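You operate a simulated robot arm through the tools that you are given. There is no shell and no other tool. Be economical: measure what you need, move in short steps, check, and stop when the job is done.

You are at the controls of a simulated robot arm. One attempt, no reset.

TASK
Put the pink holder on the blue bench top away on the low shelf of the blue lab bench. Take the yellow level and leave it on the low shelf of the blue bench. Put the orange holder on the blue-legged table top away on the low shelf of the blue lab bench. Fetch the sand jar that says "L65" from the blue-legged table top and stand it on the yellow wiper. Stack the carton marked "foil" from the steel work table top on top of the carton labelled "seals". Take the glass disc from the steel work table top and leave it on the red tray. Open the third drawer from the top of the blue cabinet, take the folded grey cloth from the blue-legged table top and leave it in the inside from the top of the third drawer of the blue cabinet and shut the drawer again. Take the green crate on the blue-legged table top and put it away on the long beige table top. Take the glass beaker and put it on the sample bench top. Put the flat grey block marked "G265" from the long beige table top on the low shelf of the blue-legged table and the flat grey block labelled "G290" on the teal-legged table top. Lift the orange lid of the warm box open. Any order will do. Set down upright: sand jar, glass beaker.

The check looks at the end state, three seconds after you hand in, the way a careful person would. Anything else that was tipped, shoved, dropped, spilled or broken makes it a failure. A push-on lid holds only when it is set on centred and level and pressed home; a screw cap is set on level and turned clockwise until tight. Flat cloth is picked up by pressing the open fingertips on it (5 to 10 N) and closing them slowly along it; thin cloth reads only 2 to 8 mm in the jaws.

THE ROBOT
A 7-joint arm with a two-finger parallel gripper on a trunk, on a base that drives. Base frame: it is fixed to the floor where the robot stands at the start and does not move with it; the origin is under the middle of the robot, x ahead of it, y to its left, z up; the surface under the hand at the start is at about z = 0.82. Lengths are in m, angles in degrees, forces in N, time in s.
Its first joint turns from -166.0 to 166.0 degrees. Places, roughly: blue carton, grey carton, white carton [-1.5, -9, 0.75]; flat grey block [0.75, -8.25, 0.75]; folded grey cloth (8x6x2 cm) [0.7, -6.2, 0.8]; glass beaker [0.5, -7.75, 0.75]; glass disc (4x4x2 cm) [-1.5, -9.1, 0.8]; green crate (26x17x11 cm) [0.5, -5.4, 0.8]; inside of the third drawer of the blue cabinet [0.6, -2.7, 0.4]; long beige table top [0.6, -7.6, 0.8]; low shelf of the blue bench [0.6, 0.2, 0.3]; low shelf of the blue lab bench [-1.2, -7.5, 0.4]; low shelf of the blue-legged table [0.6, -5.9, 0.2]; orange holder [0.75, -5.25, 0.75]; orange lid of the warm box [-1.1, -7.2, 1]; pink holder [0.75, 0.25, 0.75]; red tray (13x10x3 cm) [-1.6, -8.6, 0.8]; sample bench top [0.6, -4, 0.9]; sand jar [0.75, -5.5, 0.75]; teal-legged table top [0.7, -8.9, 0.7]; third drawer of the blue cabinet [0.5, -2.7, 0.5]; yellow level [0.75, 0.75, 0.75]; yellow wiper [0.75, -5.5, 0.75]. Payload 3.43 kg.
Tool frame: the origin (TCP) lies between the finger pads and is the grasp point; the fingertips stand 0.03 m ahead of it; z points along the fingers, y is the line along which they close. The gripper opens to 0.094 m. The fingers are 0.028 m wide and 0.01 m thick; the gripper's body (0.05 by 0.096 m) begins 0.055 m behind the TCP.
Orientation is that of the tool frame in the base frame, as a unit quaternion [w, x, y, z]. With the fingers straight down and closing along the base's y, the tool's x points along the base's -x, its y along +y and its z along -z.

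THE INTERFACE
- The arm moves only by the tool arm_command. Its argument "deltas" is one flat list of numbers, 7 for each row, row after row: the turn, a rotation vector about the tool's x, y, z in degrees, then the shift along the tool's x, y, z in m, then the finger opening in m, from 0 to 0.094. In form: [rx, ry, rz, tx, ty, tz, grip, rx, ry, rz, tx, ty, tz, grip, ...]. A call has 1 to 10 rows; each row shifts and turns the commanded pose from where the row before left it, along the tool's axes as they then stand. Each row takes 0.2 s and may step no farther than 0.05 m and 8.6 degrees from the row before; otherwise, or with a gripper value out of range, the whole call is refused. A pose out of reach is approached as far as the arm can. The call stops where the force on the tool passes 40 N (or 10 N more than at its start, if that is more) or the arm is blocked; 0.2 s more then pass. Each finger travels about 0.045 m/s and halts on what it meets, pressing with about 26 N; the grip force reading is that of the motor and also rises with nothing between the fingers. The clock runs only during rows and for 0.2 s after the last one: add rows that do not move to give the fingers time. It gives the time, the measured TCP pose, the force on the tool (base axes), the opening and the grip force at its end, in the units of the frame above (readings bear some noise), with the torque about the TCP (base axes, N m) and any sound that the robot's microphone picked up.
- Cameras (640 x 400 px; columns grow to the right, rows downward): "scene" is now at [0.508, 0.2478, 1.2344]; the picture's right is [0.15, -0.99, 0.00], its down [-0.26, -0.04, -0.97] and it looks along [0.95, 0.15, -0.26] (base axes); focal length 214 px, centre (320, 200). "wrist" rides on the gripper at [0.076, 0.014, -0.103] in the tool frame; the picture's right is [-0.18, 0.98, 0.00], its down [-0.75, -0.14, -0.64] and it looks along [-0.63, -0.12, 0.77] (tool axes); focal length 243 px, centre (320, 200). There is no depth. A picture from a camera that has moved, and an enlarged one, comes with that camera's place and axes in the base frame and with its lens. The place of the scene camera against the robot may be out by one fixed shift of up to 0.025 m in any direction.
- camera(camera): a new picture of that camera. The clock stands still meanwhile.
- slide_trunk(by): slides the trunk up (or, below 0, down) by that many m; the arm and the scene camera ride with it, the base frame stays. It gives what a move gives, with no picture.
- roll_base(legs): drives the robot by 1 to 6 legs, each [ahead, left, turn to the left] in m, m and degrees, along the robot's own axes; the way and the turn of a leg run together, so that a leg with both is an arc; at most 1.5 m and 180 degrees a leg. The arm and the cameras ride along, it lands a little off, and it stops where it bumps. It gives what a move gives.
- aim_head(pan, tilt): turns the head with the scene camera to pan (to the left, within 103 degrees either way) and tilt (down, from -29 to 69), counted from straight ahead of the robot. It gives what a move gives.
- close_up(camera, box): a new picture of the part [left, top, right, bottom] of that camera's present view, enlarged. The clock stands still meanwhile.
- job_done(): hands the job in; it is judged then, once.

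Work in short steps. Places have to be worked out from the pictures, the camera data and where the tool is seen: move nearer, look again, correct. Check each grasp and each placing, and mend what went wrong. You have 577 turns and 360 pictures in all, those below and enlarged ones among them. Open the gripper and draw the arm clear of the work before you hand the job in, unless the task says otherwise; then end with one line.

The tools are called after ">>>" by a JSON object that holds its "op" and its "data". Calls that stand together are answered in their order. arm_command: Moves the arm, as the interface text tells. Its arguments: {"type":"object","properties":{"deltas":{"type":"array"}},"required":["deltas"]} The other tools are called the same way: slide_trunk (by) slides the trunk up or down; roll_base (legs) drives the base; aim_head (pan, tilt) turns the head that bears the scene camera; camera (camera) takes a picture; close_up (camera, box) takes an enlarged picture of a part of a camera's view; job_done () hands the job in.

At the start:

```text
t: 0.0
tcp_pos: [0.3978, 0.3999, 1.0442]
tcp_rot: [-0.001, 0.004, 1.0, -0.002]
ft_force: [-0.1, -0.4, -0.3]
wrist_torque: [0.02, -0.04, -0.01]
gripper_width: 0.0938
grip_force: 0.0
trunk travel left (down, up): [-0.3, 0.19]
robot x, y, heading: [-0.0017, -0.0031, 0.1]
head pan, tilt: [103.1, 68.8]
```

scene: 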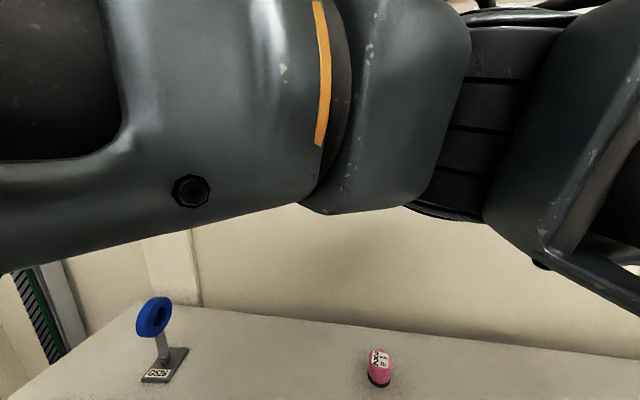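
wrist: 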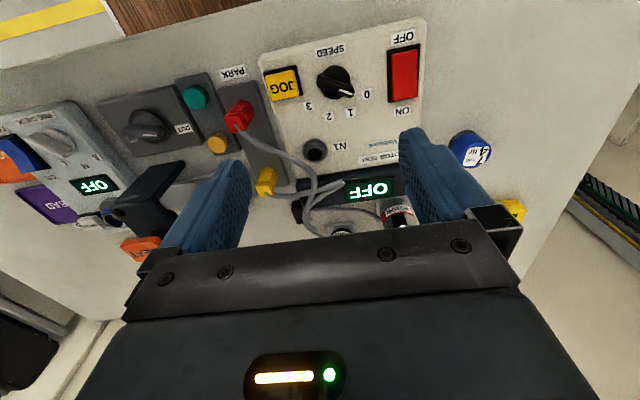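

I start by aiming the head at the bench ahead to find the pink holder and yellow level.

>>> {"op": "aim_head", "data": {"pan": 0, "tilt": 40}}

>>> {"op": "camera", "data": {"camera": "scene"}}

```text
t: 1.8
tcp_pos: [0.3962, 0.3992, 1.0442]
tcp_rot: [0.0, 0.002, 1.0, -0.001]
ft_force: [0.4, -0.1, 0.3]
wrist_torque: [0.0, -0.01, 0.02]
gripper_width: 0.0939
grip_force: 0.1
trunk travel left (down, up): [-0.3, 0.19]
robot x, y, heading: [0.0001, 0.0002, -0.1]
head pan, tilt: [0.0, 40.0]
```

```text
357 pictures are left
camera scene: at [0.5009, 0.2339, 1.1957], right [0.0, -1.0, 0.0], down [-0.64, 0.0, -0.77], along [0.77, 0.0, -0.64], focal length 214 px, centre (320, 200)
```

scene: 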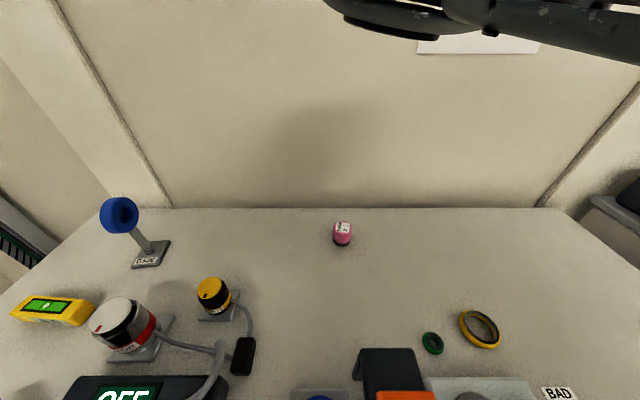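

Pink thing at about (0.81, 0.19), level at about (0.66, 0.69). I enlarge both, and look down at the bench's front and shelf.

>>> {"op": "close_up", "data": {"camera": "scene", "box": [0, 190, 160, 360]}}

>>> {"op": "close_up", "data": {"camera": "scene", "box": [300, 200, 400, 270]}}

>>> {"op": "aim_head", "data": {"pan": 0, "tilt": 69}}

>>> {"op": "camera", "data": {"camera": "scene"}}

```text
2.35 times, centred on (80, 275) of scene
camera zoom: at [0.5009, 0.2339, 1.1957], right [0.0, -1.0, 0.0], down [-0.64, 0.0, -0.77], along [0.77, 0.0, -0.64], focal length 505 px, centre (885, 24)
```

zoom: 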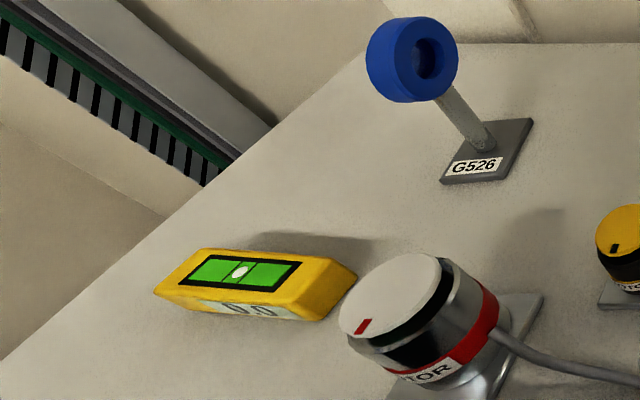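

```text
5.71 times, centred on (350, 235) of scene
camera zoom: at [0.5009, 0.2339, 1.1957], right [0.0, -1.0, 0.0], down [-0.64, 0.0, -0.77], along [0.77, 0.0, -0.64], focal length 1226 px, centre (149, 0)
```

zoom: 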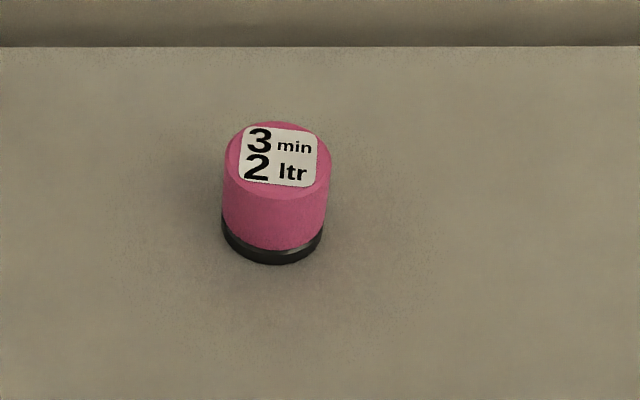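

```text
t: 2.7
tcp_pos: [0.3971, 0.3998, 1.043]
tcp_rot: [-0.001, 0.004, 1.0, -0.002]
ft_force: [0.1, -0.3, 0.2]
wrist_torque: [0.0, 0.0, -0.02]
gripper_width: 0.0939
grip_force: 0.1
trunk travel left (down, up): [-0.3, 0.19]
robot x, y, heading: [0.0019, 0.0006, -0.3]
head pan, tilt: [0.0, 68.8]
```

```text
354 pictures are left
camera scene: at [0.4716, 0.2338, 1.1591], right [0.0, -1.0, 0.0], down [-0.93, 0.0, -0.36], along [0.36, 0.0, -0.93], focal length 214 px, centre (320, 200)
```

scene: 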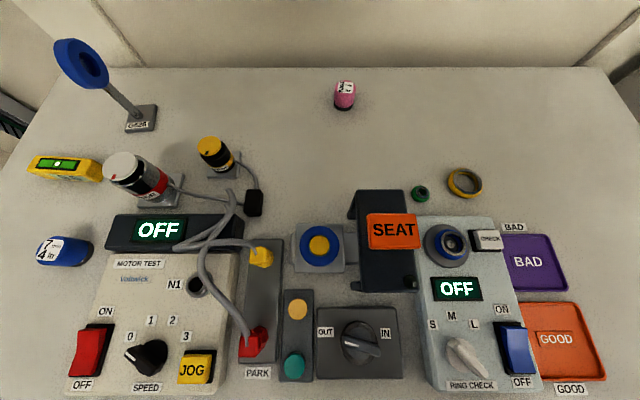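

The level lies along y around (0.665, 0.685); the blue magnifier head is near (0.75, 0.56, 0.95). I move diagonally over the level at height, then rotate 90° so the jaws close along x.

>>> {"op": "arm_command", "data": {"deltas": [0, 0, 0, -0.028, 0.03, 0, 0.094, 0, 0, 0, -0.028, 0.03, 0, 0.094, 0, 0, 0, -0.028, 0.03, 0, 0.094, 0, 0, 0, -0.028, 0.03, 0, 0.094, 0, 0, 0, -0.028, 0.03, 0, 0.094, 0, 0, 0, -0.028, 0.03, 0, 0.094, 0, 0, 0, -0.028, 0.03, 0, 0.094, 0, 0, 0, -0.028, 0.03, 0, 0.094, 0, 0, 0, -0.028, 0.03, 0, 0.094]}}

>>> {"op": "arm_command", "data": {"deltas": [0, 0, 8.5, 0, 0, 0, 0.094, 0, 0, 8.5, 0, 0, 0, 0.094, 0, 0, 8.5, 0, 0, 0, 0.094, 0, 0, 8.5, 0, 0, 0, 0.094, 0, 0, 8.5, 0, 0, 0, 0.094, 0, 0, 8.5, 0, 0, 0, 0.094, 0, 0, 8.5, 0, 0, 0, 0.094, 0, 0, 8.5, 0, 0, 0, 0.094, 0, 0, 8.5, 0, 0, 0, 0.094, 0, 0, 8.5, 0, 0, 0, 0.094]}}

>>> {"op": "camera", "data": {"camera": "wrist"}}

```text
t: 4.6
tcp_pos: [0.7487, 0.5617, 1.0584]
tcp_rot: [0.004, 0.105, 0.994, 0.007]
ft_force: [-0.6, 0.6, -0.2]
wrist_torque: [-0.01, -0.02, 0.0]
gripper_width: 0.0942
grip_force: 0.1
trunk travel left (down, up): [-0.3, 0.19]
robot x, y, heading: [0.0008, -0.0024, 0.3]
head pan, tilt: [0.0, 68.8]
stopped in row 9: the arm was blocked; the commanded pose is now the measured one
```

```text
t: 6.8
tcp_pos: [0.7501, 0.5614, 1.0567]
tcp_rot: [-0.001, 0.75, 0.661, 0.008]
ft_force: [0.7, 0.9, 0.5]
wrist_torque: [0.01, -0.01, -0.01]
gripper_width: 0.0937
grip_force: 0.0
trunk travel left (down, up): [-0.3, 0.19]
robot x, y, heading: [0.0005, 0.0009, 0.3]
head pan, tilt: [0.0, 68.8]
```

```text
353 pictures are left
camera wrist: at [0.771, 0.6342, 1.16], right [0.95, -0.31, 0.01], down [-0.24, -0.74, 0.63], along [-0.19, -0.6, -0.78], focal length 243 px, centre (320, 200)
```

wrist: 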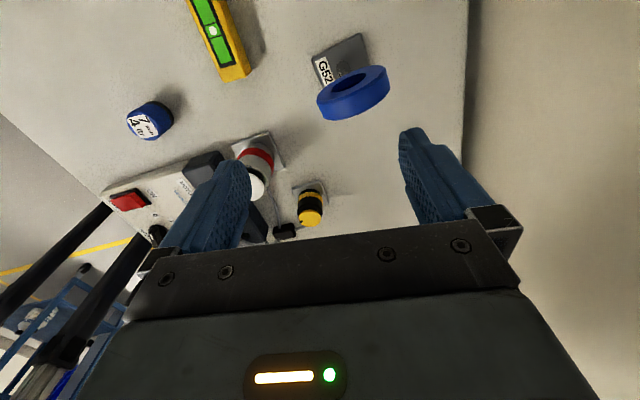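

The arm hit some limit and ended turned and short; it's at (0.75, 0.56). From this view the level spans y 0.60–0.74 at x≈0.66. I try moving over it slowly and see whether it follows.

>>> {"op": "arm_command", "data": {"deltas": [0, 0, -7.2, 0, 0, 0, 0.094, 0, 0, 0, 0.02, -0.02, 0, 0.094, 0, 0, 0, 0.02, -0.02, 0, 0.094, 0, 0, 0, 0.02, -0.02, 0, 0.094, 0, 0, 0, 0.02, -0.02, 0, 0.094, 0, 0, 0, 0.02, -0.01, 0, 0.094]}}

>>> {"op": "camera", "data": {"camera": "wrist"}}

```text
t: 7.8
tcp_pos: [0.7908, 0.5471, 1.0625]
tcp_rot: [0.0, 0.764, 0.645, 0.012]
ft_force: [-1.2, -0.5, 0.1]
wrist_torque: [-0.03, 0.0, 0.0]
gripper_width: 0.0939
grip_force: 0.0
trunk travel left (down, up): [-0.3, 0.19]
robot x, y, heading: [-0.0013, 0.0022, 0.0]
head pan, tilt: [0.0, 68.8]
stopped in row 5: the arm was blocked; the commanded pose is now the measured one
```

```text
352 pictures are left
camera wrist: at [0.8158, 0.6181, 1.1671], right [0.94, -0.35, 0.01], down [-0.28, -0.73, 0.63], along [-0.21, -0.59, -0.78], focal length 243 px, centre (320, 200)
```

wrist: 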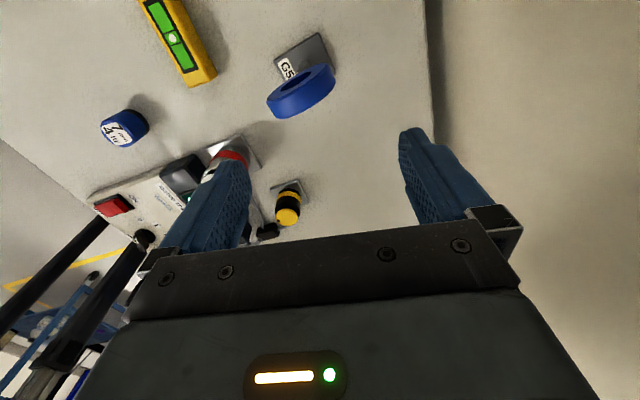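

It slid the wrong way, so something constrains the arm. I look at the arm itself with the head.

>>> {"op": "aim_head", "data": {"pan": 60, "tilt": 10}}

>>> {"op": "camera", "data": {"camera": "scene"}}

>>> {"op": "aim_head", "data": {"pan": -50, "tilt": 10}}

>>> {"op": "camera", "data": {"camera": "scene"}}

```text
t: 9.1
tcp_pos: [0.7895, 0.5485, 1.0614]
tcp_rot: [-0.001, 0.763, 0.646, 0.009]
ft_force: [-0.3, -0.1, 0.3]
wrist_torque: [0.0, -0.01, 0.02]
gripper_width: 0.0942
grip_force: 0.0
trunk travel left (down, up): [-0.3, 0.19]
robot x, y, heading: [0.0024, -0.0014, -0.0]
head pan, tilt: [60.0, 10.0]
```

```text
351 pictures are left
camera scene: at [0.4622, 0.3143, 1.2427], right [0.87, -0.5, 0.0], down [-0.09, -0.15, -0.98], along [0.49, 0.85, -0.17], focal length 214 px, centre (320, 200)
```

scene: 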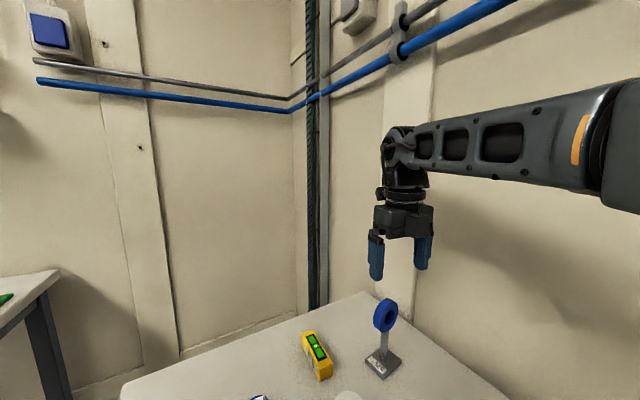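

```text
t: 11.0
tcp_pos: [0.7931, 0.5458, 1.0623]
tcp_rot: [0.0, 0.765, 0.644, 0.01]
ft_force: [-1.0, 0.5, 0.2]
wrist_torque: [0.02, 0.0, 0.01]
gripper_width: 0.094
grip_force: 0.1
trunk travel left (down, up): [-0.3, 0.19]
robot x, y, heading: [-0.0015, 0.0017, 0.1]
head pan, tilt: [-50.0, 10.0]
```

```text
350 pictures are left
camera scene: at [0.5059, 0.2561, 1.243], right [0.24, -0.97, 0.0], down [-0.17, -0.04, -0.99], along [0.96, 0.24, -0.17], focal length 214 px, centre (320, 200)
```

scene: 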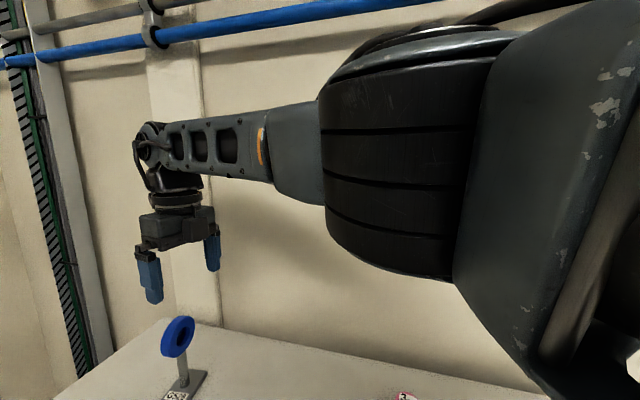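

The head mast stands at about (0.42, 0.24), and the arm's elbow runs into it when reaching left. So I should work to the robot's front/right: I swing the arm right, then see where the base can go.

>>> {"op": "arm_command", "data": {"deltas": [0, 0, 0, -0.045, 0, -0.01, 0.094, 0, 0, 0, -0.045, 0, -0.01, 0.094, 0, 0, 0, -0.045, 0, -0.01, 0.094, 0, 0, 0, -0.045, 0, -0.01, 0.094, 0, 0, 0, -0.045, 0, 0, 0.094, 0, 0, 0, -0.045, 0, 0, 0.094, 0, 0, 0, -0.045, 0, 0, 0.094, 0, 0, 0, -0.045, 0, 0, 0.094, 0, 0, 0, -0.045, 0, 0, 0.094, 0, 0, 0, -0.045, 0, 0, 0.094]}}

>>> {"op": "arm_command", "data": {"deltas": [0, 0, 0, -0.045, 0, 0, 0.094, 0, 0, 0, -0.045, 0, 0, 0.094, 0, 0, 0, -0.045, 0, 0, 0.094, 0, 0, 0, -0.045, 0, 0, 0.094, 0, 0, 0, -0.045, 0, 0, 0.094, 0, 0, 0, -0.045, 0, 0, 0.094]}}

>>> {"op": "aim_head", "data": {"pan": -60, "tilt": 15}}

>>> {"op": "camera", "data": {"camera": "scene"}}

>>> {"op": "aim_head", "data": {"pan": 90, "tilt": 35}}

>>> {"op": "camera", "data": {"camera": "scene"}}

```text
t: 13.2
tcp_pos: [0.7147, 0.1063, 1.0926]
tcp_rot: [0.0, 0.762, 0.647, 0.01]
ft_force: [0.3, -0.4, -0.2]
wrist_torque: [-0.03, 0.01, 0.03]
gripper_width: 0.0942
grip_force: 0.2
trunk travel left (down, up): [-0.3, 0.19]
robot x, y, heading: [-0.0002, 0.0011, -0.2]
head pan, tilt: [-50.0, 10.0]
```

```text
t: 14.6
tcp_pos: [0.6693, -0.1593, 1.089]
tcp_rot: [0.0, 0.762, 0.647, 0.01]
ft_force: [-0.5, 0.1, -0.6]
wrist_torque: [-0.03, 0.05, 0.02]
gripper_width: 0.0943
grip_force: 0.1
trunk travel left (down, up): [-0.3, 0.19]
robot x, y, heading: [-0.0025, 0.0028, 0.2]
head pan, tilt: [-50.0, 10.0]
```

```text
t: 15.3
tcp_pos: [0.6689, -0.161, 1.0878]
tcp_rot: [-0.001, 0.764, 0.646, 0.01]
ft_force: [-0.8, 0.5, 0.2]
wrist_torque: [0.03, -0.02, 0.01]
gripper_width: 0.0939
grip_force: 0.0
trunk travel left (down, up): [-0.3, 0.19]
robot x, y, heading: [-0.0021, -0.0027, -0.1]
head pan, tilt: [-60.0, 15.0]
```

```text
349 pictures are left
camera scene: at [0.4623, 0.1528, 1.2347], right [-0.87, -0.5, 0.0], down [-0.13, 0.22, -0.97], along [0.48, -0.84, -0.26], focal length 214 px, centre (320, 200)
```

scene: 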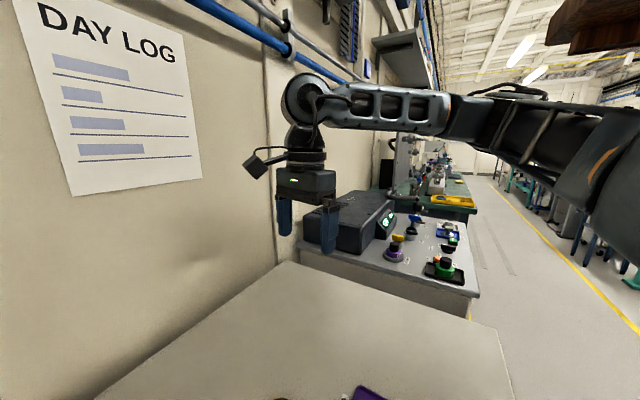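

```text
t: 17.7
tcp_pos: [0.6688, -0.1604, 1.0896]
tcp_rot: [-0.002, 0.763, 0.647, 0.011]
ft_force: [0.4, 1.1, -0.7]
wrist_torque: [-0.01, 0.0, -0.01]
gripper_width: 0.0942
grip_force: 0.0
trunk travel left (down, up): [-0.3, 0.19]
robot x, y, heading: [-0.0016, -0.0011, 0.3]
head pan, tilt: [90.0, 35.0]
```

```text
348 pictures are left
camera scene: at [0.4156, 0.3218, 1.2027], right [1.0, 0.0, 0.0], down [0.0, -0.57, -0.82], along [0.0, 0.82, -0.57], focal length 214 px, centre (320, 200)
```

scene: 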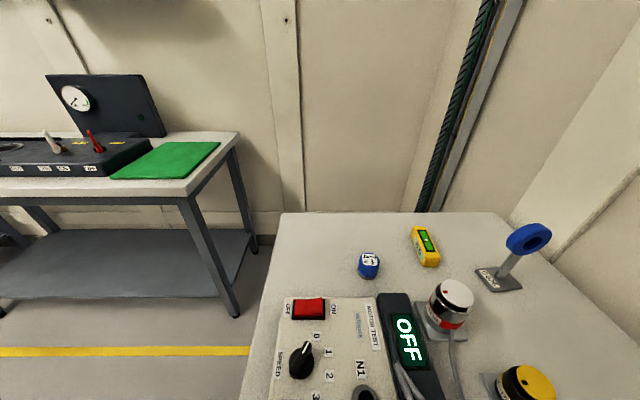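

The mast overhangs the bench; there is room to the left (next table begins at y≈0.96). I drive 0.45 m to the left so the level and the pink holder are ahead/right of the robot.

>>> {"op": "roll_base", "data": {"legs": [[0, 0.45, 0]]}}

>>> {"op": "aim_head", "data": {"pan": 0, "tilt": 69}}

>>> {"op": "camera", "data": {"camera": "scene"}}

```text
t: 20.3
tcp_pos: [0.6661, 0.2625, 1.0895]
tcp_rot: [0.0, 0.766, 0.643, 0.011]
ft_force: [0.3, 1.3, 0.0]
wrist_torque: [0.01, 0.01, -0.02]
gripper_width: 0.0941
grip_force: 0.0
trunk travel left (down, up): [-0.3, 0.19]
robot x, y, heading: [-0.0008, 0.4279, -0.6]
head pan, tilt: [90.0, 35.0]
stopped in leg 1: the robot was blocked; the commanded pose is now the measured one
```

```text
t: 21.9
tcp_pos: [0.6666, 0.2623, 1.0888]
tcp_rot: [-0.001, 0.766, 0.643, 0.01]
ft_force: [-0.5, 0.9, 1.0]
wrist_torque: [0.03, -0.03, -0.03]
gripper_width: 0.0941
grip_force: 0.0
trunk travel left (down, up): [-0.3, 0.19]
robot x, y, heading: [0.002, 0.4299, -0.7]
head pan, tilt: [0.0, 68.8]
```

```text
347 pictures are left
camera scene: at [0.4722, 0.6575, 1.1591], right [-0.01, -1.0, 0.0], down [-0.93, 0.01, -0.36], along [0.36, 0.0, -0.93], focal length 214 px, centre (320, 200)
```

scene: 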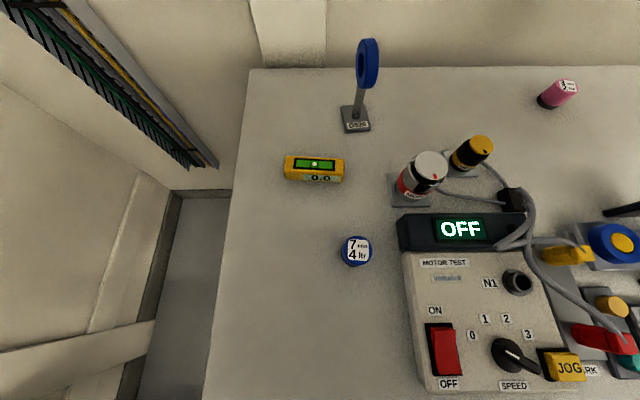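

The base touched the neighbour table, so I back off a little to the right, then align the jaws with x and move over the level.

>>> {"op": "roll_base", "data": {"legs": [[0, -0.03, 0.5]]}}

>>> {"op": "arm_command", "data": {"deltas": [0, 0, -5, 0, 0, 0, 0.094, 0, 0, -5, 0, 0, 0, 0.094, 0, 0, 0, 0.04, 0, 0, 0.094, 0, 0, 0, 0.04, 0, 0, 0.094, 0, 0, 0, 0.04, 0, 0, 0.094, 0, 0, 0, 0.04, 0, 0, 0.094, 0, 0, 0, 0.04, 0, 0, 0.094, 0, 0, 0, 0.04, 0, 0, 0.094, 0, 0, 0, 0.04, 0, 0, 0.094, 0, 0, 0, 0.04, 0, 0, 0.094]}}

>>> {"op": "camera", "data": {"camera": "wrist"}}

```text
t: 22.8
tcp_pos: [0.668, 0.2397, 1.0886]
tcp_rot: [0.0, 0.762, 0.647, 0.01]
ft_force: [-0.3, -0.4, -0.4]
wrist_torque: [0.01, 0.03, 0.0]
gripper_width: 0.0939
grip_force: 0.0
trunk travel left (down, up): [-0.3, 0.19]
robot x, y, heading: [-0.001, 0.3991, 0.2]
head pan, tilt: [0.0, 68.8]
```

```text
t: 25.0
tcp_pos: [0.6613, 0.5605, 1.0929]
tcp_rot: [0.0, 0.704, 0.71, 0.01]
ft_force: [-0.7, 0.4, -0.1]
wrist_torque: [0.05, 0.01, 0.01]
gripper_width: 0.094
grip_force: 0.0
trunk travel left (down, up): [-0.3, 0.19]
robot x, y, heading: [0.0015, 0.3991, 0.0]
head pan, tilt: [0.0, 68.8]
```

```text
346 pictures are left
camera wrist: at [0.6726, 0.6342, 1.1968], right [0.98, -0.18, 0.01], down [-0.14, -0.76, 0.63], along [-0.1, -0.62, -0.78], focal length 243 px, centre (320, 200)
```

wrist: 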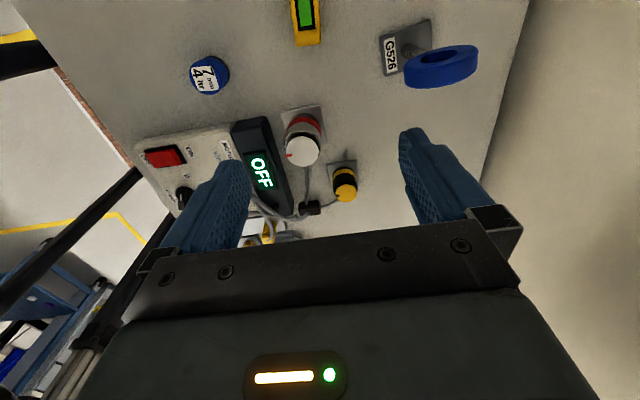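

It follows now. On to y≈0.665 and part of the way down (still above the magnifier's level of concern on this side).

>>> {"op": "arm_command", "data": {"deltas": [0, 0, 0, 0.036, 0, 0, 0.094, 0, 0, 0, 0.036, 0, 0, 0.094, 0, 0, 0, 0.036, 0, 0, 0.094, 0, 0, 0, 0, 0, 0.04, 0.094, 0, 0, 0, 0, 0, 0.04, 0.094, 0, 0, 0, 0, 0, 0, 0.094]}}

>>> {"op": "camera", "data": {"camera": "wrist"}}

>>> {"op": "camera", "data": {"camera": "scene"}}

```text
t: 26.4
tcp_pos: [0.6631, 0.6688, 1.0128]
tcp_rot: [0.001, 0.704, 0.711, 0.01]
ft_force: [-1.3, 0.0, -0.3]
wrist_torque: [0.0, 0.04, 0.0]
gripper_width: 0.0939
grip_force: 0.2
trunk travel left (down, up): [-0.3, 0.19]
robot x, y, heading: [-0.0008, 0.3996, -0.2]
head pan, tilt: [0.0, 68.8]
```

```text
345 pictures are left
camera wrist: at [0.6742, 0.7429, 1.1169], right [0.98, -0.17, 0.01], down [-0.14, -0.76, 0.63], along [-0.1, -0.62, -0.78], focal length 243 px, centre (320, 200)
```

wrist: 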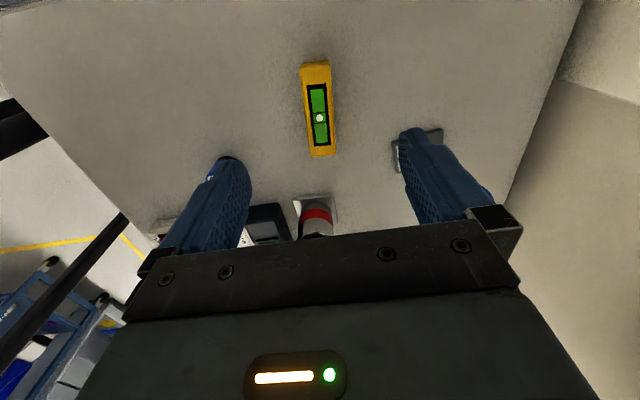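

```text
344 pictures are left
camera scene: at [0.47, 0.6321, 1.1591], right [0.0, -1.0, 0.0], down [-0.93, 0.0, -0.36], along [0.36, 0.0, -0.93], focal length 214 px, centre (320, 200)
```

scene: 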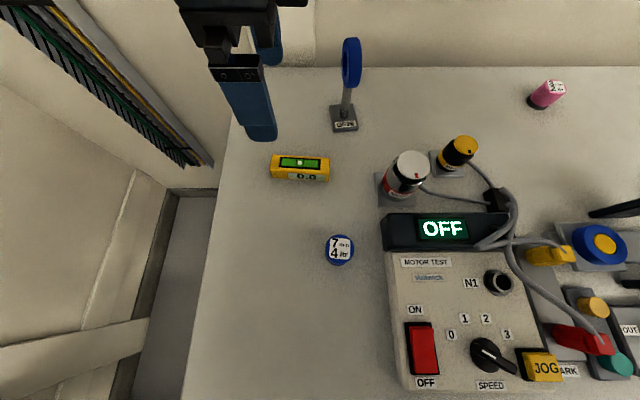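

The level's centre works out at about (0.659, 0.652). I shift slightly and descend to z≈0.87.

>>> {"op": "arm_command", "data": {"deltas": [0, 0, 0, -0.015, -0.003, 0.04, 0.094, 0, 0, 0, 0, 0, 0.04, 0.094, 0, 0, 0, 0, 0, 0.04, 0.094, 0, 0, 0, 0, 0, 0.02, 0.094, 0, 0, 0, 0, 0, 0, 0.094]}}

>>> {"op": "camera", "data": {"camera": "wrist"}}

>>> {"op": "camera", "data": {"camera": "scene"}}

```text
t: 27.6
tcp_pos: [0.6638, 0.6549, 0.8743]
tcp_rot: [0.001, 0.703, 0.711, 0.011]
ft_force: [0.0, -0.2, -0.8]
wrist_torque: [-0.01, 0.03, -0.02]
gripper_width: 0.0941
grip_force: 0.0
trunk travel left (down, up): [-0.3, 0.19]
robot x, y, heading: [-0.0033, 0.3998, -0.4]
head pan, tilt: [0.0, 68.8]
```

```text
343 pictures are left
camera wrist: at [0.674, 0.7297, 0.978], right [0.98, -0.17, 0.01], down [-0.14, -0.76, 0.63], along [-0.1, -0.62, -0.78], focal length 243 px, centre (320, 200)
```

wrist: 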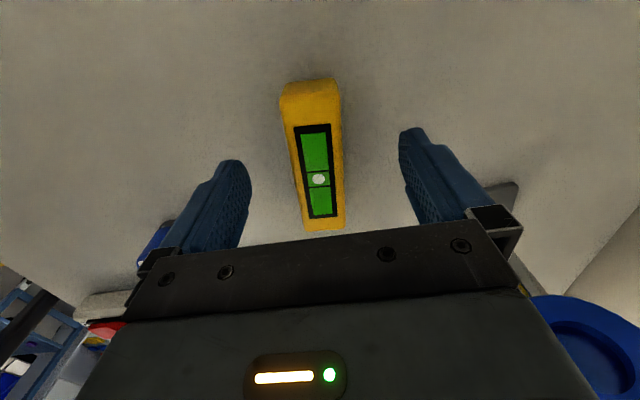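

```text
342 pictures are left
camera scene: at [0.4701, 0.632, 1.159], right [0.0, -1.0, 0.0], down [-0.93, 0.0, -0.36], along [0.36, 0.0, -0.93], focal length 214 px, centre (320, 200)
```

scene: 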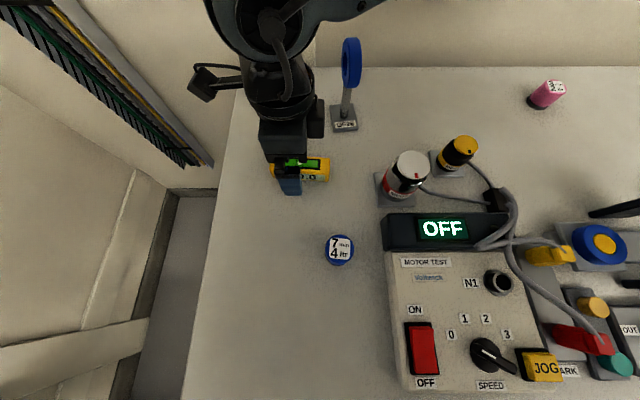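

Level sits between the jaws. I go down the last 2 cm and close slowly.

>>> {"op": "arm_command", "data": {"deltas": [0, 0, 0, -0.006, 0, 0.015, 0.094, 0, 0, 0, 0, 0, 0, 0.07, 0, 0, 0, 0, 0, 0, 0.05, 0, 0, 0, 0, 0, 0, 0.03, 0, 0, 0, 0, 0, 0, 0.01, 0, 0, 0, 0, 0, 0, 0.0, 0, 0, 0, 0, 0, 0, 0.0, 0, 0, 0, 0, 0, 0, 0.0]}}

```text
t: 29.4
tcp_pos: [0.6637, 0.6487, 0.8604]
tcp_rot: [0.001, 0.704, 0.711, 0.01]
ft_force: [0.2, -1.3, 0.2]
wrist_torque: [0.08, 0.06, -0.04]
gripper_width: 0.0313
grip_force: 26.1
trunk travel left (down, up): [-0.3, 0.19]
robot x, y, heading: [-0.002, 0.402, 0.1]
head pan, tilt: [0.0, 68.8]
```

Gripped at 31 mm. I lift it well clear.

>>> {"op": "arm_command", "data": {"deltas": [0, 0, 0, 0, 0, -0.04, 0, 0, 0, 0, 0, 0, -0.04, 0, 0, 0, 0, 0, 0, -0.04, 0, 0, 0, 0, 0, 0, -0.04, 0, 0, 0, 0, 0, 0, -0.04, 0, 0, 0, 0, -0.04, 0, 0, 0, 0, 0, 0, -0.04, 0, 0, 0, 0, 0, 0, -0.04, 0, 0, 0, 0, 0, 0, -0.04, 0, 0, 0]}}

>>> {"op": "camera", "data": {"camera": "wrist"}}

```text
t: 31.4
tcp_pos: [0.663, 0.4861, 1.0557]
tcp_rot: [0.001, 0.703, 0.711, 0.01]
ft_force: [0.1, -0.1, -1.7]
wrist_torque: [0.0, 0.0, -0.01]
gripper_width: 0.0315
grip_force: 26.5
trunk travel left (down, up): [-0.3, 0.19]
robot x, y, heading: [-0.0017, 0.3977, 0.0]
head pan, tilt: [0.0, 68.8]
```

```text
341 pictures are left
camera wrist: at [0.6729, 0.5605, 1.1593], right [0.98, -0.17, 0.01], down [-0.14, -0.76, 0.63], along [-0.1, -0.62, -0.78], focal length 243 px, centre (320, 200)
```

wrist: 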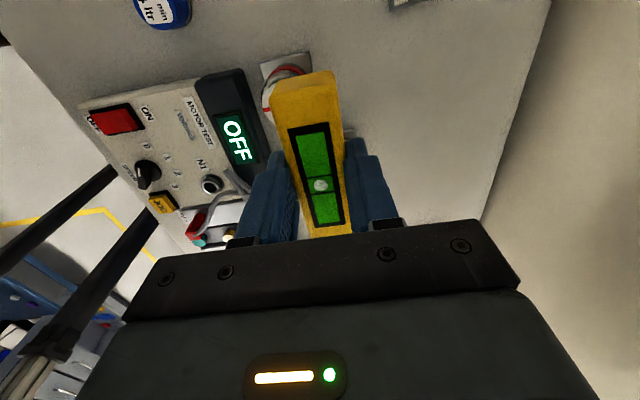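

Holding it firmly. I back up 0.6 m and look at the bench's lower shelf.

>>> {"op": "roll_base", "data": {"legs": [[-0.6, -0.1, 0]]}}

>>> {"op": "aim_head", "data": {"pan": 0, "tilt": 45}}

>>> {"op": "camera", "data": {"camera": "scene"}}

>>> {"op": "aim_head", "data": {"pan": -100, "tilt": 15}}

>>> {"op": "camera", "data": {"camera": "scene"}}

```text
t: 34.8
tcp_pos: [0.0575, 0.3871, 1.0552]
tcp_rot: [0.0, 0.702, 0.712, 0.01]
ft_force: [-0.8, 0.7, -1.1]
wrist_torque: [0.01, -0.01, -0.01]
gripper_width: 0.0316
grip_force: 25.6
trunk travel left (down, up): [-0.3, 0.19]
robot x, y, heading: [-0.6043, 0.2976, 0.3]
head pan, tilt: [0.0, 68.8]
```

```text
t: 35.7
tcp_pos: [0.058, 0.3861, 1.0554]
tcp_rot: [0.001, 0.701, 0.713, 0.01]
ft_force: [0.7, 0.3, -2.0]
wrist_torque: [-0.03, 0.0, -0.01]
gripper_width: 0.0312
grip_force: 25.2
trunk travel left (down, up): [-0.3, 0.19]
robot x, y, heading: [-0.6099, 0.2939, -0.0]
head pan, tilt: [0.0, 45.0]
```

```text
340 pictures are left
camera scene: at [-0.1101, 0.5332, 1.1878], right [0.0, -1.0, 0.0], down [-0.71, 0.0, -0.71], along [0.71, 0.0, -0.71], focal length 214 px, centre (320, 200)
```

scene: 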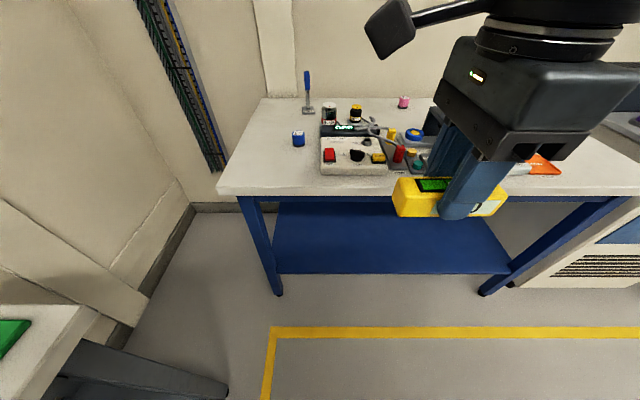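

```text
t: 37.5
tcp_pos: [0.057, 0.3861, 1.0558]
tcp_rot: [0.001, 0.701, 0.713, 0.011]
ft_force: [1.3, -0.3, -1.3]
wrist_torque: [-0.02, -0.01, 0.02]
gripper_width: 0.0313
grip_force: 25.9
trunk travel left (down, up): [-0.3, 0.19]
robot x, y, heading: [-0.6078, 0.2985, 0.4]
head pan, tilt: [-100.0, 15.0]
```

```text
339 pictures are left
camera scene: at [-0.2071, 0.4408, 1.2347], right [-0.99, 0.17, 0.0], down [0.04, 0.26, -0.97], along [-0.16, -0.95, -0.26], focal length 214 px, centre (320, 200)
```

scene: 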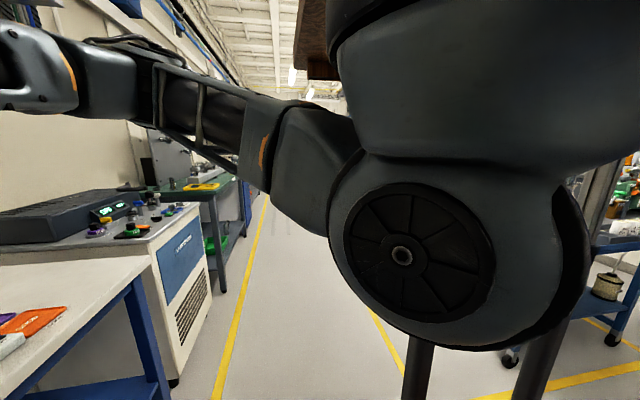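

The shelf (z≈0.3, y −0.2…0.7, front edge x≈0.33) is open at the front. I lower the trunk fully, then lower the hand ahead of the bench to see what posture fits under the top.

>>> {"op": "slide_trunk", "data": {"by": -0.3}}

>>> {"op": "aim_head", "data": {"pan": 0, "tilt": 35}}

>>> {"op": "camera", "data": {"camera": "scene"}}

```text
t: 40.5
tcp_pos: [0.0581, 0.3861, 0.7575]
tcp_rot: [0.0, 0.701, 0.713, 0.011]
ft_force: [0.8, -1.1, -0.6]
wrist_torque: [-0.05, 0.02, -0.01]
gripper_width: 0.0315
grip_force: 26.3
trunk travel left (down, up): [0.0, 0.49]
robot x, y, heading: [-0.6053, 0.2972, -0.1]
head pan, tilt: [-100.0, 15.0]
```

```text
t: 42.2
tcp_pos: [0.0584, 0.3868, 0.7563]
tcp_rot: [0.0, 0.701, 0.713, 0.01]
ft_force: [0.2, -0.1, -1.3]
wrist_torque: [0.0, 0.03, 0.02]
gripper_width: 0.0317
grip_force: 26.3
trunk travel left (down, up): [0.0, 0.49]
robot x, y, heading: [-0.6035, 0.3003, 0.3]
head pan, tilt: [0.0, 35.0]
```

```text
338 pictures are left
camera scene: at [-0.1033, 0.5331, 0.9027], right [0.0, -1.0, 0.0], down [-0.57, 0.0, -0.82], along [0.82, 0.0, -0.57], focal length 214 px, centre (320, 200)
```

scene: 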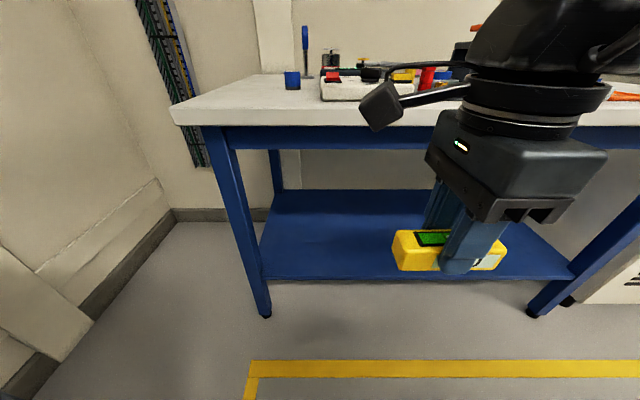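

The bench apron's lower edge is near z≈0.70, the shelf near 0.28. I lower the hand to about z 0.40 here and check how the forearm sits.

>>> {"op": "arm_command", "data": {"deltas": [0, 0, 0, 0, 0, 0.045, 0, 0, 0, 0, 0, 0, 0.045, 0, 0, 0, 0, 0, 0, 0.045, 0, 0, 0, 0, 0, 0, 0.045, 0, 0, 0, 0, 0, 0, 0.045, 0, 0, 0, 0, 0, 0, 0.045, 0, 0, 0, 0, 0, 0, 0.045, 0, 0, 0, 0, 0, 0, 0.035, 0]}}

>>> {"op": "camera", "data": {"camera": "scene"}}

```text
t: 44.0
tcp_pos: [0.0624, 0.3927, 0.4075]
tcp_rot: [0.0, 0.701, 0.713, 0.01]
ft_force: [0.1, 0.5, -2.2]
wrist_torque: [0.04, 0.0, -0.01]
gripper_width: 0.0316
grip_force: 25.9
trunk travel left (down, up): [0.0, 0.49]
robot x, y, heading: [-0.6091, 0.2961, -0.0]
head pan, tilt: [0.0, 35.0]
```

```text
337 pictures are left
camera scene: at [-0.1033, 0.5332, 0.9028], right [0.0, -1.0, 0.0], down [-0.57, 0.0, -0.82], along [0.82, 0.0, -0.57], focal length 214 px, centre (320, 200)
```

scene: 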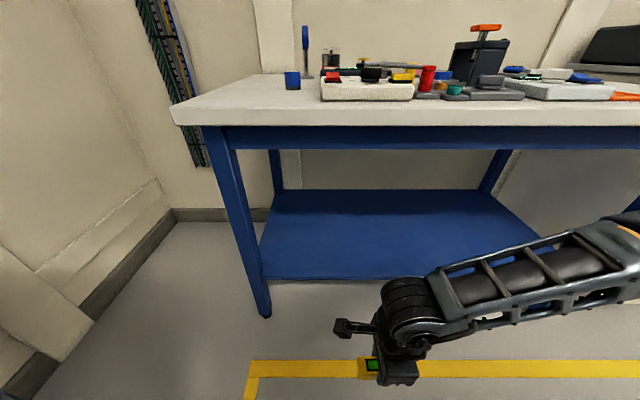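

The forearm comes in from the right (elbow out). I extend the arm forward in the free space to see whether a straighter posture brings the forearm from behind.

>>> {"op": "arm_command", "data": {"deltas": [0, 0, 0, 0, 0.03, 0, 0, 0, 0, 0, 0, 0.03, 0, 0, 0, 0, 0, 0, 0.03, 0, 0, 0, 0, 0, 0, 0.03, 0, 0, 0, 0, 0, 0, 0.03, 0, 0, 0, 0, 0, 0, 0.03, 0, 0, 0, 0, 0, 0, 0.03, 0, 0]}}

>>> {"op": "camera", "data": {"camera": "scene"}}

```text
t: 45.6
tcp_pos: [0.2715, 0.3925, 0.4106]
tcp_rot: [0.0, 0.702, 0.712, 0.01]
ft_force: [-0.1, -1.0, -1.9]
wrist_torque: [0.0, 0.02, 0.0]
gripper_width: 0.0316
grip_force: 26.3
trunk travel left (down, up): [0.0, 0.49]
robot x, y, heading: [-0.6056, 0.2989, 0.0]
head pan, tilt: [0.0, 35.0]
```

```text
336 pictures are left
camera scene: at [-0.1033, 0.5331, 0.9027], right [0.0, -1.0, 0.0], down [-0.57, 0.0, -0.82], along [0.82, 0.0, -0.57], focal length 214 px, centre (320, 200)
```

scene: 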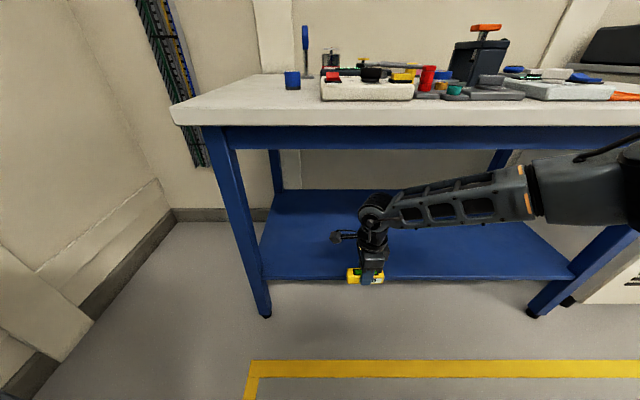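

I look right along the arm to understand its layout.

>>> {"op": "aim_head", "data": {"pan": -55, "tilt": 30}}

>>> {"op": "camera", "data": {"camera": "scene"}}

```text
t: 46.9
tcp_pos: [0.2726, 0.3919, 0.4109]
tcp_rot: [0.0, 0.702, 0.712, 0.011]
ft_force: [0.5, 0.0, -2.3]
wrist_torque: [-0.02, -0.03, 0.01]
gripper_width: 0.0314
grip_force: 26.1
trunk travel left (down, up): [0.0, 0.49]
robot x, y, heading: [-0.6105, 0.2983, -0.1]
head pan, tilt: [-55.0, 30.0]
```

```text
335 pictures are left
camera scene: at [-0.1391, 0.459, 0.9105], right [-0.82, -0.58, 0.0], down [-0.29, 0.41, -0.87], along [0.5, -0.71, -0.5], focal length 214 px, centre (320, 200)
```

scene: 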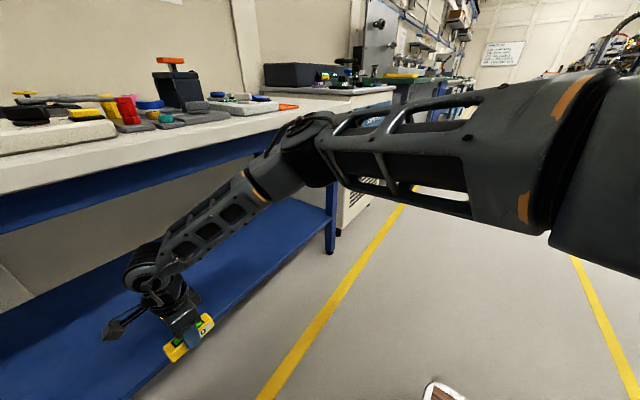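

The elbow would foul the apron with a vertical hand. A hand pitched ~50° forward keeps elbow and wrist outside. I test that posture here: yaw back so the jaws close along y, then pitch.

>>> {"op": "arm_command", "data": {"deltas": [0, 0, -8.5, 0, -0.01, 0, 0, 0, 0, -8.5, 0, -0.01, 0, 0, 0, 0, -8.5, 0, -0.01, 0, 0, 0, 0, -8.5, 0, -0.01, 0, 0, 0, 0, -8.5, 0, 0, 0, 0, 0, 0, -8.5, 0, 0, 0, 0, 0, 0, -8.5, 0, 0, 0, 0, 0, 0, -8.5, 0, 0, 0, 0, 0, 0, -8.5, 0, 0, 0, 0, 0, 0, -8.5, 0, 0, 0, 0]}}

>>> {"op": "arm_command", "data": {"deltas": [0, 0, -4, 0, 0, 0, 0, 0, -8.4, 0, 0, 0, 0, 0, 0, -8.4, 0, 0, 0, 0, 0, 0, -8.4, 0, 0, 0, 0, 0, 0, -8.4, 0, 0, 0, 0, 0, 0, -8.4, 0, 0, 0, 0, 0, 0, -8.4, 0, 0, 0, 0, 0]}}

>>> {"op": "camera", "data": {"camera": "scene"}}

```text
t: 49.1
tcp_pos: [0.2354, 0.3864, 0.4083]
tcp_rot: [0.007, 0.034, 0.999, 0.007]
ft_force: [-0.1, -0.1, -0.9]
wrist_torque: [-0.02, 0.0, 0.0]
gripper_width: 0.0314
grip_force: 25.8
trunk travel left (down, up): [0.0, 0.49]
robot x, y, heading: [-0.6032, 0.2966, 0.3]
head pan, tilt: [-55.0, 30.0]
```

```text
t: 50.7
tcp_pos: [0.2486, 0.4261, 0.4319]
tcp_rot: [0.42, 0.012, 0.907, -0.011]
ft_force: [-0.7, -0.9, -2.2]
wrist_torque: [0.02, 0.0, 0.02]
gripper_width: 0.0314
grip_force: 25.9
out of reach, approached as far as the arm can: row 6, 7
trunk travel left (down, up): [0.0, 0.49]
robot x, y, heading: [-0.6042, 0.2943, -0.0]
head pan, tilt: [-55.0, 30.0]
```

```text
334 pictures are left
camera scene: at [-0.139, 0.4579, 0.9104], right [-0.82, -0.58, 0.0], down [-0.29, 0.41, -0.87], along [0.5, -0.71, -0.5], focal length 214 px, centre (320, 200)
```

scene: 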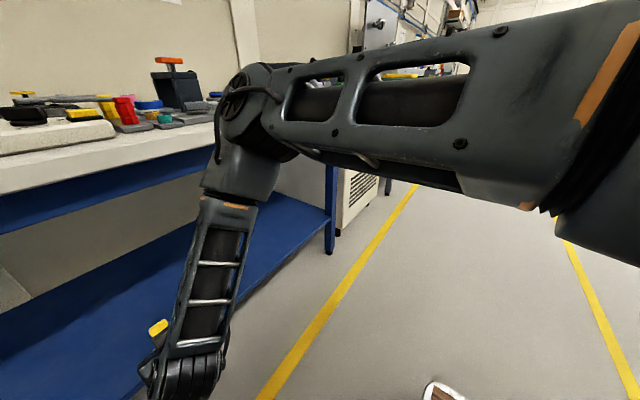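

That posture works: elbow and forearm stay in front of the bench, only the hand reaches in. So I'll re-grip the level with a pitched hand on a free bench spot (right rear), so it can be laid flat on the shelf. First back off, un-pitch, raise.

>>> {"op": "roll_base", "data": {"legs": [[-0.25, 0, 0]]}}

>>> {"op": "slide_trunk", "data": {"by": 0.45}}

>>> {"op": "arm_command", "data": {"deltas": [0, 8.4, 0, 0, 0, 0, 0, 0, 8.4, 0, 0, 0, 0, 0, 0, 8.4, 0, 0, 0, 0, 0, 0, 8.4, 0, 0, 0, 0, 0, 0, 8.4, 0, 0, 0, 0, 0, 0, 7.6, 0, 0, 0, 0, 0]}}

```text
t: 52.5
tcp_pos: [-0.0019, 0.4241, 0.4316]
tcp_rot: [0.42, 0.013, 0.907, -0.01]
ft_force: [-0.1, 0.0, -1.9]
wrist_torque: [0.03, 0.04, 0.03]
gripper_width: 0.0315
grip_force: 25.9
trunk travel left (down, up): [0.0, 0.49]
robot x, y, heading: [-0.8556, 0.2941, 0.1]
head pan, tilt: [-55.0, 30.0]
```

```text
refused: 0.45 is not a number from -0.4 to 0.4
```

```text
t: 53.9
tcp_pos: [-0.0006, 0.4241, 0.4333]
tcp_rot: [0.0, 0.017, 1.0, -0.003]
ft_force: [0.0, -0.1, -1.0]
wrist_torque: [0.01, -0.01, 0.01]
gripper_width: 0.0314
grip_force: 25.8
trunk travel left (down, up): [0.0, 0.49]
robot x, y, heading: [-0.8594, 0.2986, 0.1]
head pan, tilt: [-55.0, 30.0]
```

Raise trunk and hand, then drive right and look forward at the right part of the bench.

>>> {"op": "slide_trunk", "data": {"by": 0.4}}

>>> {"op": "arm_command", "data": {"deltas": [0, 0, 0, 0, 0, -0.045, 0, 0, 0, 0, 0, 0, -0.045, 0, 0, 0, 0, 0, 0, -0.045, 0, 0, 0, 0, 0, 0, -0.045, 0, 0, 0, 0, 0, 0, -0.045, 0]}}

>>> {"op": "roll_base", "data": {"legs": [[0, -0.5, 0], [0.4, 0, 0]]}}

>>> {"op": "aim_head", "data": {"pan": 0, "tilt": 35}}

>>> {"op": "camera", "data": {"camera": "scene"}}

```text
t: 57.7
tcp_pos: [-0.0037, 0.4248, 0.8321]
tcp_rot: [0.0, 0.017, 1.0, -0.005]
ft_force: [-0.7, 0.3, -2.3]
wrist_torque: [-0.01, -0.02, -0.01]
gripper_width: 0.0316
grip_force: 26.3
trunk travel left (down, up): [-0.4, 0.09]
robot x, y, heading: [-0.8608, 0.2988, 0.1]
head pan, tilt: [-55.0, 30.0]
```

```text
t: 58.9
tcp_pos: [-0.0026, 0.4256, 1.0576]
tcp_rot: [0.0, 0.015, 1.0, -0.004]
ft_force: [-0.4, -0.4, -2.1]
wrist_torque: [0.0, 0.02, 0.02]
gripper_width: 0.0314
grip_force: 26.5
trunk travel left (down, up): [-0.4, 0.09]
robot x, y, heading: [-0.8598, 0.2985, -0.3]
head pan, tilt: [-55.0, 30.0]
```

```text
t: 63.9
tcp_pos: [0.3967, -0.0731, 1.0574]
tcp_rot: [0.0, 0.018, 1.0, -0.004]
ft_force: [0.4, -0.4, -1.9]
wrist_torque: [-0.04, 0.0, 0.01]
gripper_width: 0.0319
grip_force: 26.0
trunk travel left (down, up): [-0.4, 0.09]
robot x, y, heading: [-0.4592, -0.2011, -0.2]
head pan, tilt: [-55.0, 30.0]
```

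```text
t: 65.2
tcp_pos: [0.3964, -0.0731, 1.0568]
tcp_rot: [0.001, 0.017, 1.0, -0.004]
ft_force: [-0.4, -0.5, -0.9]
wrist_torque: [-0.01, 0.0, 0.02]
gripper_width: 0.0315
grip_force: 26.1
trunk travel left (down, up): [-0.4, 0.09]
robot x, y, heading: [-0.4558, -0.1996, -0.1]
head pan, tilt: [0.0, 35.0]
```

```text
333 pictures are left
camera scene: at [0.0459, 0.033, 1.3027], right [0.0, -1.0, 0.0], down [-0.57, 0.0, -0.82], along [0.82, 0.0, -0.57], focal length 214 px, centre (320, 200)
```

scene: 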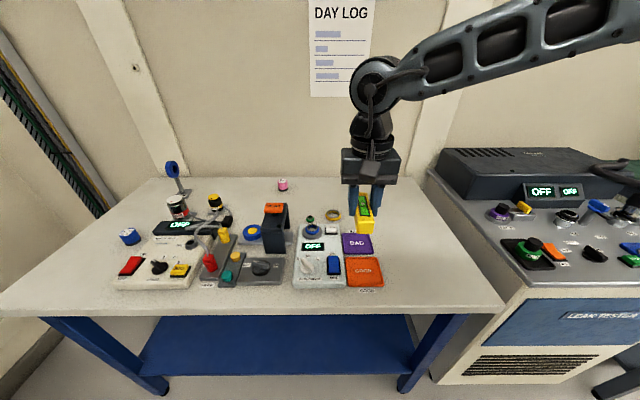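

The strip y −0.15…−0.38 on the right of the bench is free. I drive the hand over (0.58, −0.26) and check with the wrist camera.

>>> {"op": "roll_base", "data": {"legs": [[0.18, -0.19, 0]]}}

>>> {"op": "arm_command", "data": {"deltas": [0, 0, 0, 0, 0, 0.045, 0, 0, 0, 0, 0, 0, 0.045, 0, 0, 0, 0, 0, 0, 0.04, 0]}}

>>> {"op": "camera", "data": {"camera": "scene"}}

>>> {"op": "camera", "data": {"camera": "wrist"}}

```text
t: 67.0
tcp_pos: [0.5758, -0.2679, 1.0562]
tcp_rot: [0.0, 0.019, 1.0, -0.004]
ft_force: [-0.1, -0.9, -1.0]
wrist_torque: [0.02, 0.01, 0.01]
gripper_width: 0.0313
grip_force: 25.8
trunk travel left (down, up): [-0.4, 0.09]
robot x, y, heading: [-0.2797, -0.3941, -0.4]
head pan, tilt: [0.0, 35.0]
```

```text
t: 67.8
tcp_pos: [0.5745, -0.2687, 0.928]
tcp_rot: [0.0, 0.019, 1.0, -0.005]
ft_force: [-0.1, 0.9, -1.5]
wrist_torque: [-0.01, -0.04, 0.01]
gripper_width: 0.0316
grip_force: 25.6
trunk travel left (down, up): [-0.4, 0.09]
robot x, y, heading: [-0.2844, -0.3946, -0.7]
head pan, tilt: [0.0, 35.0]
```

```text
332 pictures are left
camera scene: at [0.2254, -0.1609, 1.3029], right [-0.01, -1.0, 0.0], down [-0.57, 0.0, -0.82], along [0.82, 0.0, -0.57], focal length 214 px, centre (320, 200)
```

scene: 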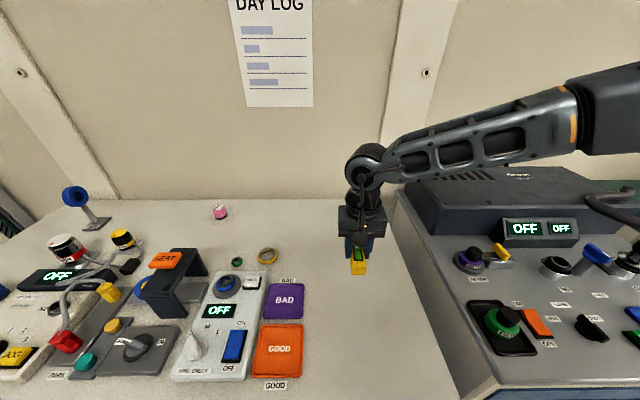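

```text
331 pictures are left
camera wrist: at [0.4988, -0.2506, 1.0306], right [0.22, 0.97, -0.01], down [0.75, -0.16, 0.64], along [0.63, -0.15, -0.76], focal length 243 px, centre (320, 200)
```

wrist: 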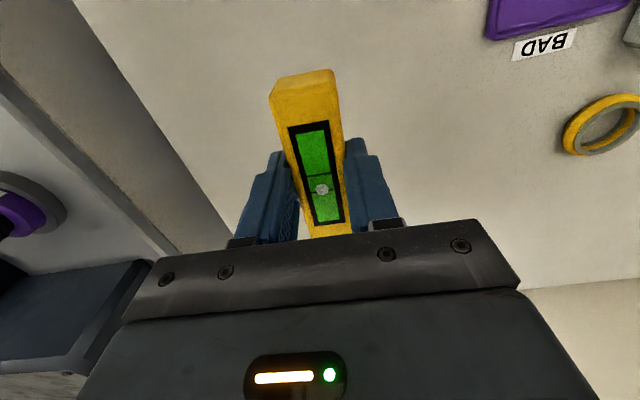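

Clear space below. I lower to the original grasp height (0.860), feel for contact and release.

>>> {"op": "arm_command", "data": {"deltas": [0, 0, 0, 0, 0, 0.03, 0, 0, 0, 0, 0, 0, 0.03, 0, 0, 0, 0, 0, 0, 0.006, 0, 0, 0, 0, 0, 0, 0.002, 0, 0, 0, 0, 0, 0, 0, 0]}}

>>> {"op": "arm_command", "data": {"deltas": [0, 0, 0, 0, 0, 0, 0.05, 0, 0, 0, 0, 0, 0, 0.06, 0, 0, 0, 0, 0, 0, 0.08, 0, 0, 0, 0, 0, -0.04, 0.094, 0, 0, 0, 0, 0, -0.04, 0.094, 0, 0, 0, 0.03, 0, -0.04, 0.094]}}

>>> {"op": "camera", "data": {"camera": "wrist"}}

```text
t: 69.0
tcp_pos: [0.5757, -0.269, 0.8598]
tcp_rot: [0.001, 0.019, 1.0, -0.004]
ft_force: [-0.2, -3.2, 21.1]
wrist_torque: [0.12, 0.01, 0.06]
gripper_width: 0.0317
grip_force: 25.6
trunk travel left (down, up): [-0.4, 0.09]
robot x, y, heading: [-0.2806, -0.394, -0.1]
head pan, tilt: [0.0, 35.0]
```

```text
t: 70.5
tcp_pos: [0.543, -0.268, 0.9774]
tcp_rot: [0.0, 0.02, 1.0, -0.004]
ft_force: [0.1, 0.5, 0.6]
wrist_torque: [-0.01, 0.02, 0.04]
gripper_width: 0.0939
grip_force: 0.1
trunk travel left (down, up): [-0.4, 0.09]
robot x, y, heading: [-0.2788, -0.3924, -0.3]
head pan, tilt: [0.0, 35.0]
```

```text
330 pictures are left
camera wrist: at [0.4671, -0.2506, 1.0794], right [0.22, 0.98, -0.01], down [0.75, -0.16, 0.64], along [0.63, -0.15, -0.77], focal length 243 px, centre (320, 200)
```

wrist: 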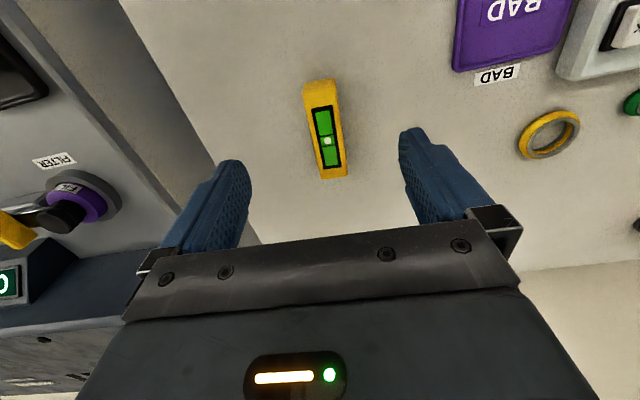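

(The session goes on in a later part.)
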